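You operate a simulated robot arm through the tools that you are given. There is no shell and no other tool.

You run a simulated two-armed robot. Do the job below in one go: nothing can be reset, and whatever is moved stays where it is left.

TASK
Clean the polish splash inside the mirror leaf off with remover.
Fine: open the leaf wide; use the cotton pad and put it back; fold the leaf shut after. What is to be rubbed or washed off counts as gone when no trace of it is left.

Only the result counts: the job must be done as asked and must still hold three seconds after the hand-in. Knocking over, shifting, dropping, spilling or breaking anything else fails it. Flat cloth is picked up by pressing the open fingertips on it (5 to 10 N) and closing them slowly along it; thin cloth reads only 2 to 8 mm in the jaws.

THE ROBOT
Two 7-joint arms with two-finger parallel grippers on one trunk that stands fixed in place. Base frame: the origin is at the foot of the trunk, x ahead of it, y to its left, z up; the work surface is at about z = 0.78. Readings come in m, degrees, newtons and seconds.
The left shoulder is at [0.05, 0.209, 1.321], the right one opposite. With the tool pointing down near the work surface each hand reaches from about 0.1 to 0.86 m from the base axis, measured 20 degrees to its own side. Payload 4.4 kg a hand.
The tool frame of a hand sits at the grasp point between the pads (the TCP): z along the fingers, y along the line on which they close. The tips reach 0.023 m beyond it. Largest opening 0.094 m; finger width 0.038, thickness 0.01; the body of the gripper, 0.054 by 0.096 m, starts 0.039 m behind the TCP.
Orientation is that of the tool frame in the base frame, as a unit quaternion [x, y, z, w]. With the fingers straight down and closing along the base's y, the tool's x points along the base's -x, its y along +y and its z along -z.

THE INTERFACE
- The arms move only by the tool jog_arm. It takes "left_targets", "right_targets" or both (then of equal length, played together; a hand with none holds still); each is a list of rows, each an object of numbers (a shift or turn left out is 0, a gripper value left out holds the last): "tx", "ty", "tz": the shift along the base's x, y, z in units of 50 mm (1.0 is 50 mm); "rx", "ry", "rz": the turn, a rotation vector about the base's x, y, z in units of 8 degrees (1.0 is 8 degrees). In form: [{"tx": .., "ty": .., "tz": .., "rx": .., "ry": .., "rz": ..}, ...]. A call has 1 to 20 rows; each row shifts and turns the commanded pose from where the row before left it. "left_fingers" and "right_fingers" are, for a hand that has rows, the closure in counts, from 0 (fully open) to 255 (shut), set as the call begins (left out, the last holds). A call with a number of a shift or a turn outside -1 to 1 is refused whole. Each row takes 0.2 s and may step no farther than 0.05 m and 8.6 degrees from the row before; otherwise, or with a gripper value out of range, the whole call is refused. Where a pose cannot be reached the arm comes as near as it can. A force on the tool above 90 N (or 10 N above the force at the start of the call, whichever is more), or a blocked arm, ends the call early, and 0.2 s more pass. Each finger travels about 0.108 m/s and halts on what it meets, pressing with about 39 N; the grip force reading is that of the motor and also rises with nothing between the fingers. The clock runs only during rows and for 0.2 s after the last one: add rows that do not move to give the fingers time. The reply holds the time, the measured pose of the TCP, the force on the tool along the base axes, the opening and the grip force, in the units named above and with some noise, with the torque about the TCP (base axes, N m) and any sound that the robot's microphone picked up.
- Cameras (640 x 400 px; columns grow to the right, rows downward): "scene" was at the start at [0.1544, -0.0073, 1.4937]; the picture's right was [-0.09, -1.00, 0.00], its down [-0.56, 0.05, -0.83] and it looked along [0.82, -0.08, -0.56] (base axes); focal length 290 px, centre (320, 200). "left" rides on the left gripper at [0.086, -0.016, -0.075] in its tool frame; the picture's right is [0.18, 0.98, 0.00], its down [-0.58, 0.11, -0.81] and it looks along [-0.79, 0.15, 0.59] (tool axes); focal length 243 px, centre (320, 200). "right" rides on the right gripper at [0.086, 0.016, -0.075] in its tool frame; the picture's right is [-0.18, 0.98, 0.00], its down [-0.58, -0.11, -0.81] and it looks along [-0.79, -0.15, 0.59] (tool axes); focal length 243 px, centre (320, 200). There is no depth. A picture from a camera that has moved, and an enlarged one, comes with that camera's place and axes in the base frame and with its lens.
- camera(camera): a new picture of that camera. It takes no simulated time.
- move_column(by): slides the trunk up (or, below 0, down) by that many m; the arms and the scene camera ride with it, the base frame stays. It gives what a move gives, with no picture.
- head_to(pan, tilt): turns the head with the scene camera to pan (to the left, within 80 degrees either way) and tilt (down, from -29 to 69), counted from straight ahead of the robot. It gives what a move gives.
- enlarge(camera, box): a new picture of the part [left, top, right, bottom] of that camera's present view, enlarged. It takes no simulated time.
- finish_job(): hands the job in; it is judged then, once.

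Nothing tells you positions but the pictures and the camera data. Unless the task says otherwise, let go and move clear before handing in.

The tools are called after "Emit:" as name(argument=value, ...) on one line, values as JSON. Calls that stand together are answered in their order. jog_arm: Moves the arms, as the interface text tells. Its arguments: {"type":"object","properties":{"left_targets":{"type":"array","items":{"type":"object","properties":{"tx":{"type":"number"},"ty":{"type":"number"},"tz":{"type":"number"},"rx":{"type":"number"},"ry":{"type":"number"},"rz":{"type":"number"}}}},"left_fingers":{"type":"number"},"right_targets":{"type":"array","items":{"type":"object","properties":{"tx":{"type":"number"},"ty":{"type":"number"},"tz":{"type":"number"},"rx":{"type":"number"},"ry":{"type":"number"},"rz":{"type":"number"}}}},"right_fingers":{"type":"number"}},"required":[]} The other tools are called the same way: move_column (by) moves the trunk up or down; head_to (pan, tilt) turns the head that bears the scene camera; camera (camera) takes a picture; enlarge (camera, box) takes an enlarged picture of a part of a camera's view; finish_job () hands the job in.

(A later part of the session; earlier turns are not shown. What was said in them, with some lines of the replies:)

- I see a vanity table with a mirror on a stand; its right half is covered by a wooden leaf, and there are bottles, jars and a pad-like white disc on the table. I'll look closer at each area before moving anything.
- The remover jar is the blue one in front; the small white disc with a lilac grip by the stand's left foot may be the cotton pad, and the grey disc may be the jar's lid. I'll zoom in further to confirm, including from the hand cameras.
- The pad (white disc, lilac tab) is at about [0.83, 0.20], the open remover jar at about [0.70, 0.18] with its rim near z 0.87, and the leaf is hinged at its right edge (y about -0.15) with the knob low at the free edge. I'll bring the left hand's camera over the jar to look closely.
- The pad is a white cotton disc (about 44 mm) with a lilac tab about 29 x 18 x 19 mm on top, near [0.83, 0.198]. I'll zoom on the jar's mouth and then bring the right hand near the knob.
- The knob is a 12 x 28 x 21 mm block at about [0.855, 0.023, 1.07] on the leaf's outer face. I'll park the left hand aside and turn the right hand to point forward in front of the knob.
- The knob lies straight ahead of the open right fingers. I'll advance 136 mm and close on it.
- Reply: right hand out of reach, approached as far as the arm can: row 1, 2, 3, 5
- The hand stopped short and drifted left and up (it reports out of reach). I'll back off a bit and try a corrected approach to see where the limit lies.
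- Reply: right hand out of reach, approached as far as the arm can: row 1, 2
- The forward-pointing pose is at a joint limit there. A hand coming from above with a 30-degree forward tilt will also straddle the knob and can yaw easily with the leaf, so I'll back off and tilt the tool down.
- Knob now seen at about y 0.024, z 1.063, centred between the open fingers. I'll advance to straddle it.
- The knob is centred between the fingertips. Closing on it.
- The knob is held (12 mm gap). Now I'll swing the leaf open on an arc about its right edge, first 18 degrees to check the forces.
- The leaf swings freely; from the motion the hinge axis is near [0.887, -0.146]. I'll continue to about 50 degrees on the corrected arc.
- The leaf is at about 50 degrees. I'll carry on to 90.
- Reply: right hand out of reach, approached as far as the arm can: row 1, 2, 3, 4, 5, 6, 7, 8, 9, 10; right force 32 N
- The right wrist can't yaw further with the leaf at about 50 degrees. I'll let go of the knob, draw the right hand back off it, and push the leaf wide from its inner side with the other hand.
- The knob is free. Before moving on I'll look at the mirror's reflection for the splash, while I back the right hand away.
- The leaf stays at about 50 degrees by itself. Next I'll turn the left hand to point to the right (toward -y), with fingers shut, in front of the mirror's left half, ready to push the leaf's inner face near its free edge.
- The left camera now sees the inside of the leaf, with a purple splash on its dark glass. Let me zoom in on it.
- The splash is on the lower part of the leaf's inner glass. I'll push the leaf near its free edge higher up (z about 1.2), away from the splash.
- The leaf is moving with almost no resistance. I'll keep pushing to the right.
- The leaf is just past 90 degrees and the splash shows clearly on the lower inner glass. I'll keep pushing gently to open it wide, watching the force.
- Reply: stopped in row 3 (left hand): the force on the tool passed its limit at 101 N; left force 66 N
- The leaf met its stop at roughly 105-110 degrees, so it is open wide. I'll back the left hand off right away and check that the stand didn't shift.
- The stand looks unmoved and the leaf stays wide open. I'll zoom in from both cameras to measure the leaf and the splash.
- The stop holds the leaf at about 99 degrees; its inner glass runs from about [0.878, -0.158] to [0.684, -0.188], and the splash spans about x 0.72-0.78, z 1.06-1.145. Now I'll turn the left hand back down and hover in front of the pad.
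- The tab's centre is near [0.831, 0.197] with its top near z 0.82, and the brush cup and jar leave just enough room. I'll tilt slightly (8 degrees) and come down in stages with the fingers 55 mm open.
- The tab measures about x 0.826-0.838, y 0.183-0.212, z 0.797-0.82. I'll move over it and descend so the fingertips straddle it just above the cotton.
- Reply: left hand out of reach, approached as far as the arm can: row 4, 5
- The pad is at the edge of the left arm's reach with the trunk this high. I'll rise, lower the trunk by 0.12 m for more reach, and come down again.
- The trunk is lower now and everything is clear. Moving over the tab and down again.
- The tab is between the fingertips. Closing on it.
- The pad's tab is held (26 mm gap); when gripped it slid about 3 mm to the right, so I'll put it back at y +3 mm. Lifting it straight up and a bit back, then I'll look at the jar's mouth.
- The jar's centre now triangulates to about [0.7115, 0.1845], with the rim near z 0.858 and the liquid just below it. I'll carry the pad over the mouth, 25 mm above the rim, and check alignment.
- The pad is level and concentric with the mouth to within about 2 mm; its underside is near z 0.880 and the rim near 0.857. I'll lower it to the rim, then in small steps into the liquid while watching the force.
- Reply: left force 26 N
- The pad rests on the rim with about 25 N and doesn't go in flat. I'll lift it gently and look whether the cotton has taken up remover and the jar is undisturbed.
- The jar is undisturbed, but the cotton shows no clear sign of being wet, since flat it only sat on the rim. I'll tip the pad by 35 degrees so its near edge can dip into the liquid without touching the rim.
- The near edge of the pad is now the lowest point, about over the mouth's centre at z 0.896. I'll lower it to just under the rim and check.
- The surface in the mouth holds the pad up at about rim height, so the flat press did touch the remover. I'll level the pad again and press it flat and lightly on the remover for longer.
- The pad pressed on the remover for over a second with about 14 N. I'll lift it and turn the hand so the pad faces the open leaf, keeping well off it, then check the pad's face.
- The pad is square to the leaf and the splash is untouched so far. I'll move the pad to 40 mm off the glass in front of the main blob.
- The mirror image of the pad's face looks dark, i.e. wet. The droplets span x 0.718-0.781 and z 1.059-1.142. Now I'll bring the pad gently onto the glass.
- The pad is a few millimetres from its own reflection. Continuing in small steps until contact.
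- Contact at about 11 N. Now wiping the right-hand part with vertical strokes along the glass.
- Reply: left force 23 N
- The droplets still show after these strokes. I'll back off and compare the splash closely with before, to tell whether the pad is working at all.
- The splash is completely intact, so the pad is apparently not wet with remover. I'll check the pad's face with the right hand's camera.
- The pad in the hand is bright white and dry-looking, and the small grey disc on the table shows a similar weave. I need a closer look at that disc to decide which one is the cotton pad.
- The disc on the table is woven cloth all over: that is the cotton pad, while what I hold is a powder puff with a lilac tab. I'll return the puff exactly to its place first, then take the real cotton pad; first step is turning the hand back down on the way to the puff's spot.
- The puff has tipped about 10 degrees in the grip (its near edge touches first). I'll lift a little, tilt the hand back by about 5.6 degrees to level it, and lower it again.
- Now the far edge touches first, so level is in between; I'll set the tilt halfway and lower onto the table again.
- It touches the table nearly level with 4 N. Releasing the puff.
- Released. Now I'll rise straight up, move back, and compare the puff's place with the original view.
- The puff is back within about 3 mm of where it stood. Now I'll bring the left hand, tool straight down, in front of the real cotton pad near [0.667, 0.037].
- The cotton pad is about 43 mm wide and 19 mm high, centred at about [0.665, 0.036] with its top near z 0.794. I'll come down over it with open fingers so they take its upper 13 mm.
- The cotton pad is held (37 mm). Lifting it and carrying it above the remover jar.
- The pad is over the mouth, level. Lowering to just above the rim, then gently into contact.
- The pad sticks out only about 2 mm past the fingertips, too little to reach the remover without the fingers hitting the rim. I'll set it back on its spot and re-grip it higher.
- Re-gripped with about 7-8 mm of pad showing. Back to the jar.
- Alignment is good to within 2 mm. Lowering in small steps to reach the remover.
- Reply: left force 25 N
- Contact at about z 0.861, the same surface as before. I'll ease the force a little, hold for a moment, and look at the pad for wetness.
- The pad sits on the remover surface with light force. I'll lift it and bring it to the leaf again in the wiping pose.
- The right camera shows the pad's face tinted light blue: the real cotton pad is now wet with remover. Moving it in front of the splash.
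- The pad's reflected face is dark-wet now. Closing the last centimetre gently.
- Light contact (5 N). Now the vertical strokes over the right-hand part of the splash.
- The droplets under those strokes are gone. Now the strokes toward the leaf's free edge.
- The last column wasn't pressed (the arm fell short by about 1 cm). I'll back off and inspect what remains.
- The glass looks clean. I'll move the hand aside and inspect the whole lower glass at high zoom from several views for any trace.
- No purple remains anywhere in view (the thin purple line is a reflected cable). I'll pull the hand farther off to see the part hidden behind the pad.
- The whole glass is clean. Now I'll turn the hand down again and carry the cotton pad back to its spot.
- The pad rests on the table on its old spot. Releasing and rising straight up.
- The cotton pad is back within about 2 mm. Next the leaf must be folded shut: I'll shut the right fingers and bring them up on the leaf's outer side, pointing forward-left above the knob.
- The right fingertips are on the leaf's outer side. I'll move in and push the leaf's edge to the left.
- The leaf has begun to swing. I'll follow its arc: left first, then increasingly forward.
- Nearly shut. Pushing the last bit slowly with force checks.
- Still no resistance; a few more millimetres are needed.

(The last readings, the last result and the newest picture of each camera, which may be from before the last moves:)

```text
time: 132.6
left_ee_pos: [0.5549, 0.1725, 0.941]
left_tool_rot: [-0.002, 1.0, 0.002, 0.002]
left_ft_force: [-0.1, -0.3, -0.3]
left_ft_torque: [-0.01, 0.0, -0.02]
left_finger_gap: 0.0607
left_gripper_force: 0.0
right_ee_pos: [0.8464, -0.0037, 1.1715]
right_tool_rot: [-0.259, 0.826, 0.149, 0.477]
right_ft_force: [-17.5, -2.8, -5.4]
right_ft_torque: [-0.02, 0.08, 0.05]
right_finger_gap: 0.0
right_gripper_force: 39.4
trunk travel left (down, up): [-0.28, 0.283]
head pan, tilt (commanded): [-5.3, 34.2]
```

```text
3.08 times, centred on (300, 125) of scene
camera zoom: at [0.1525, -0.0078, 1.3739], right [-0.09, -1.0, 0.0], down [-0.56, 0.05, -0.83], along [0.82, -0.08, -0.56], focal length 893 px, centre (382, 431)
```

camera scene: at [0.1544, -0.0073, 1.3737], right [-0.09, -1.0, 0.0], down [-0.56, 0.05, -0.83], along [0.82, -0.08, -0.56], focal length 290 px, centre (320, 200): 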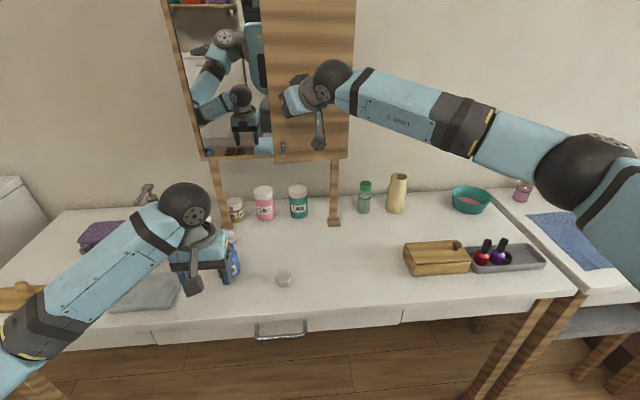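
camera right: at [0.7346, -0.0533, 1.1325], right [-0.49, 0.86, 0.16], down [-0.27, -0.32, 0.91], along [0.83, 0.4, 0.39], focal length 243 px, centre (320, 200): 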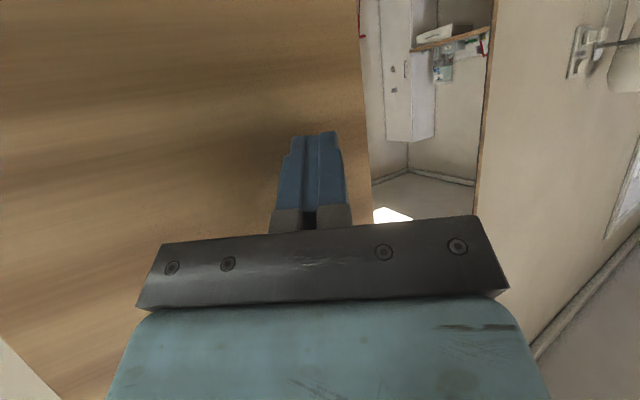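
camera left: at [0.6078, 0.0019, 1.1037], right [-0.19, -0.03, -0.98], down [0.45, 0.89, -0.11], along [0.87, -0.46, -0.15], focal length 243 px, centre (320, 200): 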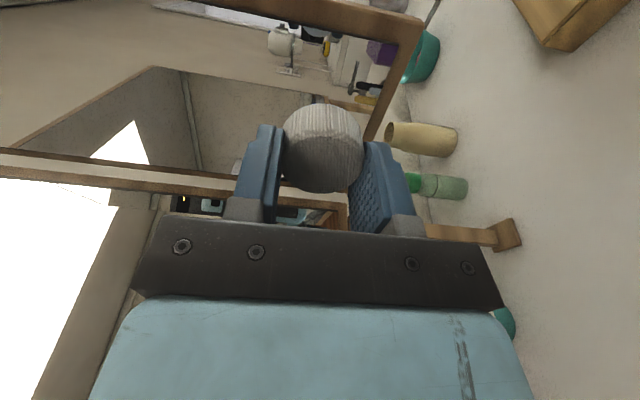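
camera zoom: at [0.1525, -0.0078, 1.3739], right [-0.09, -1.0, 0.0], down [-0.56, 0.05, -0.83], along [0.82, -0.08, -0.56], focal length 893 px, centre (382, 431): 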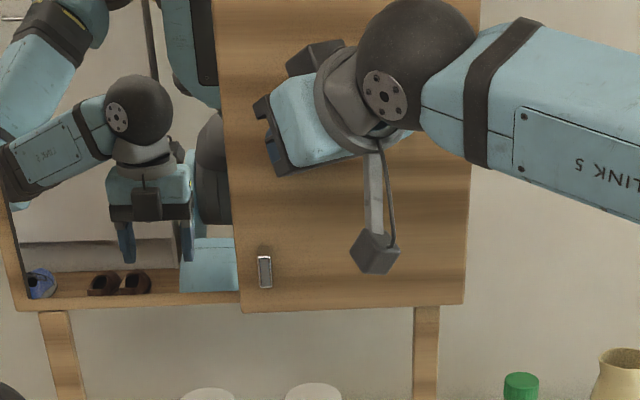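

Resistance of 17 N: the leaf is against its frame. I'll withdraw the right hand slowly and check that it stays shut.

Emit:
jog_arm(right_targets=[{}, {}, {"tx": -0.08}, {"tx": -0.2}, {"tx": -0.5, "ty": -0.3}, {"tx": -0.6, "ty": -0.5}, {"tx": -0.6, "ty": -0.6}, {"tx": -0.6, "ty": -0.6}, {"tx": -0.6, "ty": -0.6}, {"tx": -0.6, "ty": -0.6}, {}])

Emit:
camera(camera="scene")

Emit:
enlarge(camera="scene", box=[160, 0, 370, 180])

Emit:
camera(camera="right")

```text
time: 135.0
left_ee_pos: [0.5579, 0.1735, 0.9396]
left_tool_rot: [-0.002, 1.0, 0.003, 0.0]
left_ft_force: [1.1, 0.5, -0.9]
left_ft_torque: [0.0, 0.0, 0.01]
left_finger_gap: 0.0607
left_gripper_force: 0.0
right_ee_pos: [0.6588, -0.1646, 1.1711]
right_tool_rot: [-0.259, 0.827, 0.149, 0.477]
right_ft_force: [-0.7, 0.0, -0.4]
right_ft_torque: [0.01, -0.02, -0.01]
right_finger_gap: 0.0
right_gripper_force: 38.8
trunk travel left (down, up): [-0.28, 0.283]
head pan, tilt (commanded): [-5.3, 34.2]
```

```text
taken
camera scene: at [0.155, -0.0068, 1.3736], right [-0.09, -1.0, 0.0], down [-0.56, 0.05, -0.83], along [0.82, -0.08, -0.56], focal length 290 px, centre (320, 200)
```

scene: 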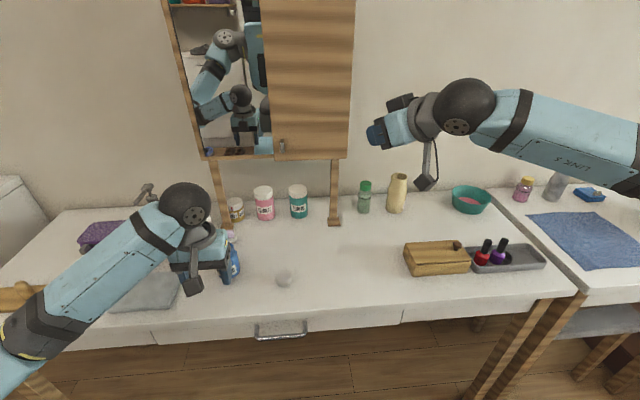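

```text
2.22 times, centred on (265, 90) of scene
camera zoom: at [0.155, -0.0068, 1.3736], right [-0.09, -1.0, 0.0], down [-0.56, 0.05, -0.83], along [0.82, -0.08, -0.56], focal length 645 px, centre (442, 444)
```

zoom: 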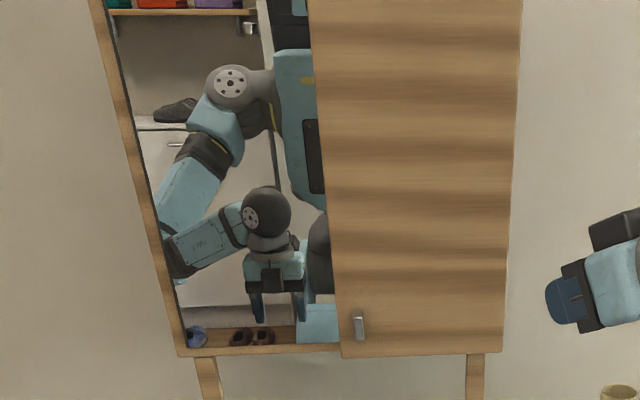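

```text
taken
camera right: at [0.5608, -0.213, 1.1332], right [-0.49, 0.86, 0.16], down [-0.27, -0.32, 0.91], along [0.83, 0.4, 0.39], focal length 243 px, centre (320, 200)
```

right: 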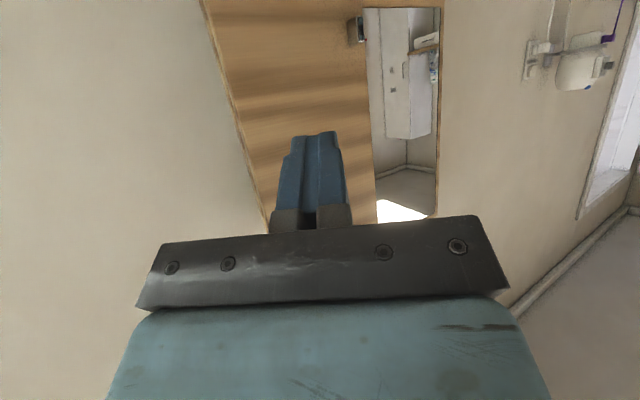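

The leaf looks shut. I'll raise the trunk back to its original height so I can compare directly with the first picture.

Emit:
move_column(by=0.12)

Emit:
jog_arm(left_targets=[{"tx": -0.4, "ty": 0.5, "tz": 0.4}, {"tx": -0.4, "ty": 0.5, "tz": 0.4}, {"tx": -0.4, "ty": 0.5, "tz": 0.4}, {"tx": -0.4, "ty": 0.4, "tz": 0.4}], right_targets=[{"tx": -0.5, "ty": -0.6}, {"tx": -0.5, "ty": -0.6}, {"tx": -0.5, "ty": -0.6}, {"tx": -0.5, "ty": -0.5}])

Emit:
camera(camera="scene")

Emit:
enlarge(camera="scene", box=[250, 130, 360, 210])

Emit:
enlarge(camera="scene", box=[205, 250, 305, 325])

```text
time: 136.5
left_ee_pos: [0.5572, 0.1738, 1.0592]
left_tool_rot: [-0.002, 1.0, 0.002, 0.0]
left_ft_force: [0.3, 0.1, 0.6]
left_ft_torque: [-0.01, -0.02, -0.02]
left_finger_gap: 0.0607
left_gripper_force: 0.1
right_ee_pos: [0.6587, -0.1631, 1.2911]
right_tool_rot: [-0.259, 0.826, 0.15, 0.477]
right_ft_force: [-0.9, -0.3, -0.3]
right_ft_torque: [0.02, 0.0, -0.01]
right_finger_gap: 0.0
right_gripper_force: 39.1
trunk travel left (down, up): [-0.4, 0.163]
head pan, tilt (commanded): [-5.3, 34.2]
```

```text
time: 137.5
left_ee_pos: [0.4754, 0.2683, 1.1396]
left_tool_rot: [-0.002, 1.0, 0.001, 0.001]
left_ft_force: [0.2, 0.2, 0.1]
left_ft_torque: [0.02, -0.04, -0.01]
left_finger_gap: 0.0609
left_gripper_force: 0.1
right_ee_pos: [0.5563, -0.2808, 1.2926]
right_tool_rot: [-0.259, 0.826, 0.15, 0.478]
right_ft_force: [-1.2, -0.3, -0.2]
right_ft_torque: [-0.02, -0.02, -0.01]
right_finger_gap: 0.0001
right_gripper_force: 39.0
trunk travel left (down, up): [-0.4, 0.163]
head pan, tilt (commanded): [-5.3, 34.2]
```

```text
taken
camera scene: at [0.1519, -0.0079, 1.4941], right [-0.09, -1.0, 0.0], down [-0.56, 0.05, -0.83], along [0.82, -0.08, -0.56], focal length 290 px, centre (320, 200)
```

scene: 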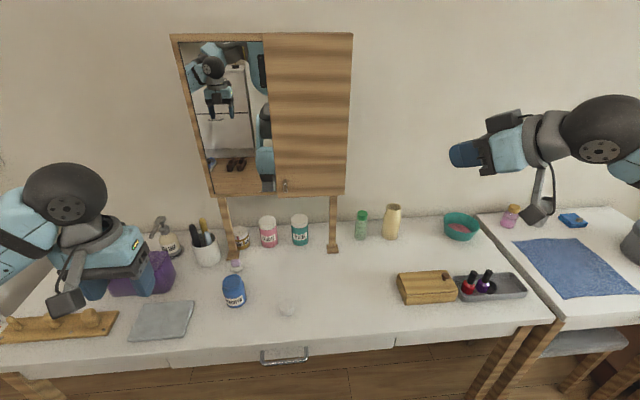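

```text
5.00 times, centred on (305, 170) of scene
camera zoom: at [0.1519, -0.0079, 1.4941], right [-0.09, -1.0, 0.0], down [-0.56, 0.05, -0.83], along [0.82, -0.08, -0.56], focal length 1452 px, centre (395, 350)
```

zoom: 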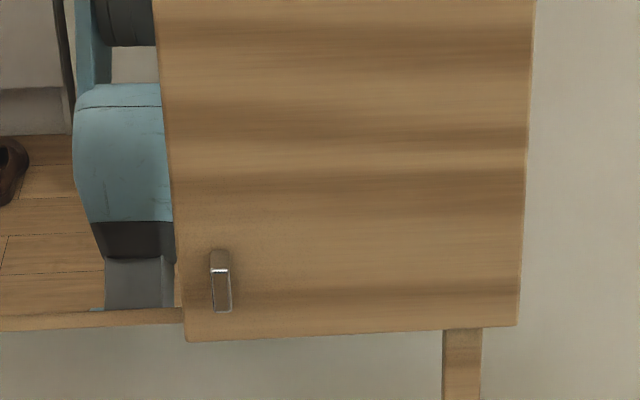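

```text
5.33 times, centred on (255, 288) of scene
camera zoom: at [0.1519, -0.0079, 1.4941], right [-0.09, -1.0, 0.0], down [-0.56, 0.05, -0.83], along [0.82, -0.08, -0.56], focal length 1549 px, centre (667, -267)
```

zoom: 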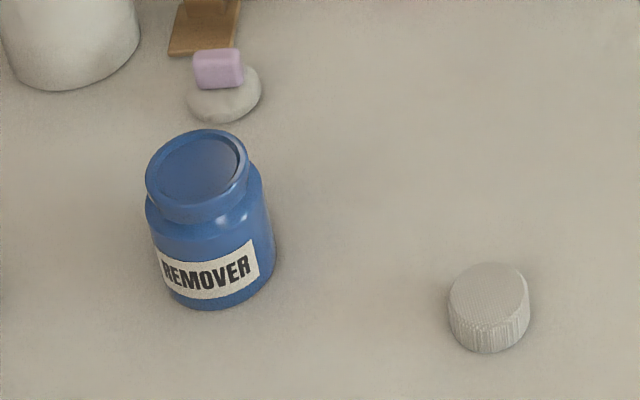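

Compared with the first picture, the leaf and knob line up again. The cotton pad, puff and jar stand within 1–2 mm of where they were, the glass was clean when I last saw it, and both hands are clear. Handing in.

Emit:
finish_job()

```text
The job is handed in.
```

The job is handed in: the polish splash is off the inside of the mirror leaf, the cotton pad is back in its place, and the leaf is folded shut.

- **Leaf:** I opened it to its stop, at about 99 degrees, and wiped the glass with the cotton pad wetted with remover. Zoomed views from two cameras showed no trace of polish. At the end the leaf lined up with the first picture and stayed shut after I let go.
- **Cotton pad:** it is back within about 2 mm of where it stood.
- **Wrong object first:** I took the powder puff with the lilac tab for the cotton pad. I pressed it on the remover jar and rubbed it on the glass before I noticed. It is back within about 2–3 mm of its spot and showed no tint, but it was handled.
- **Hard push:** while opening the leaf I ran into its stop with about 100 N. The stand did not look shifted in any later picture.

Both hands are clear, and nothing was knocked over or spilled that I could see.
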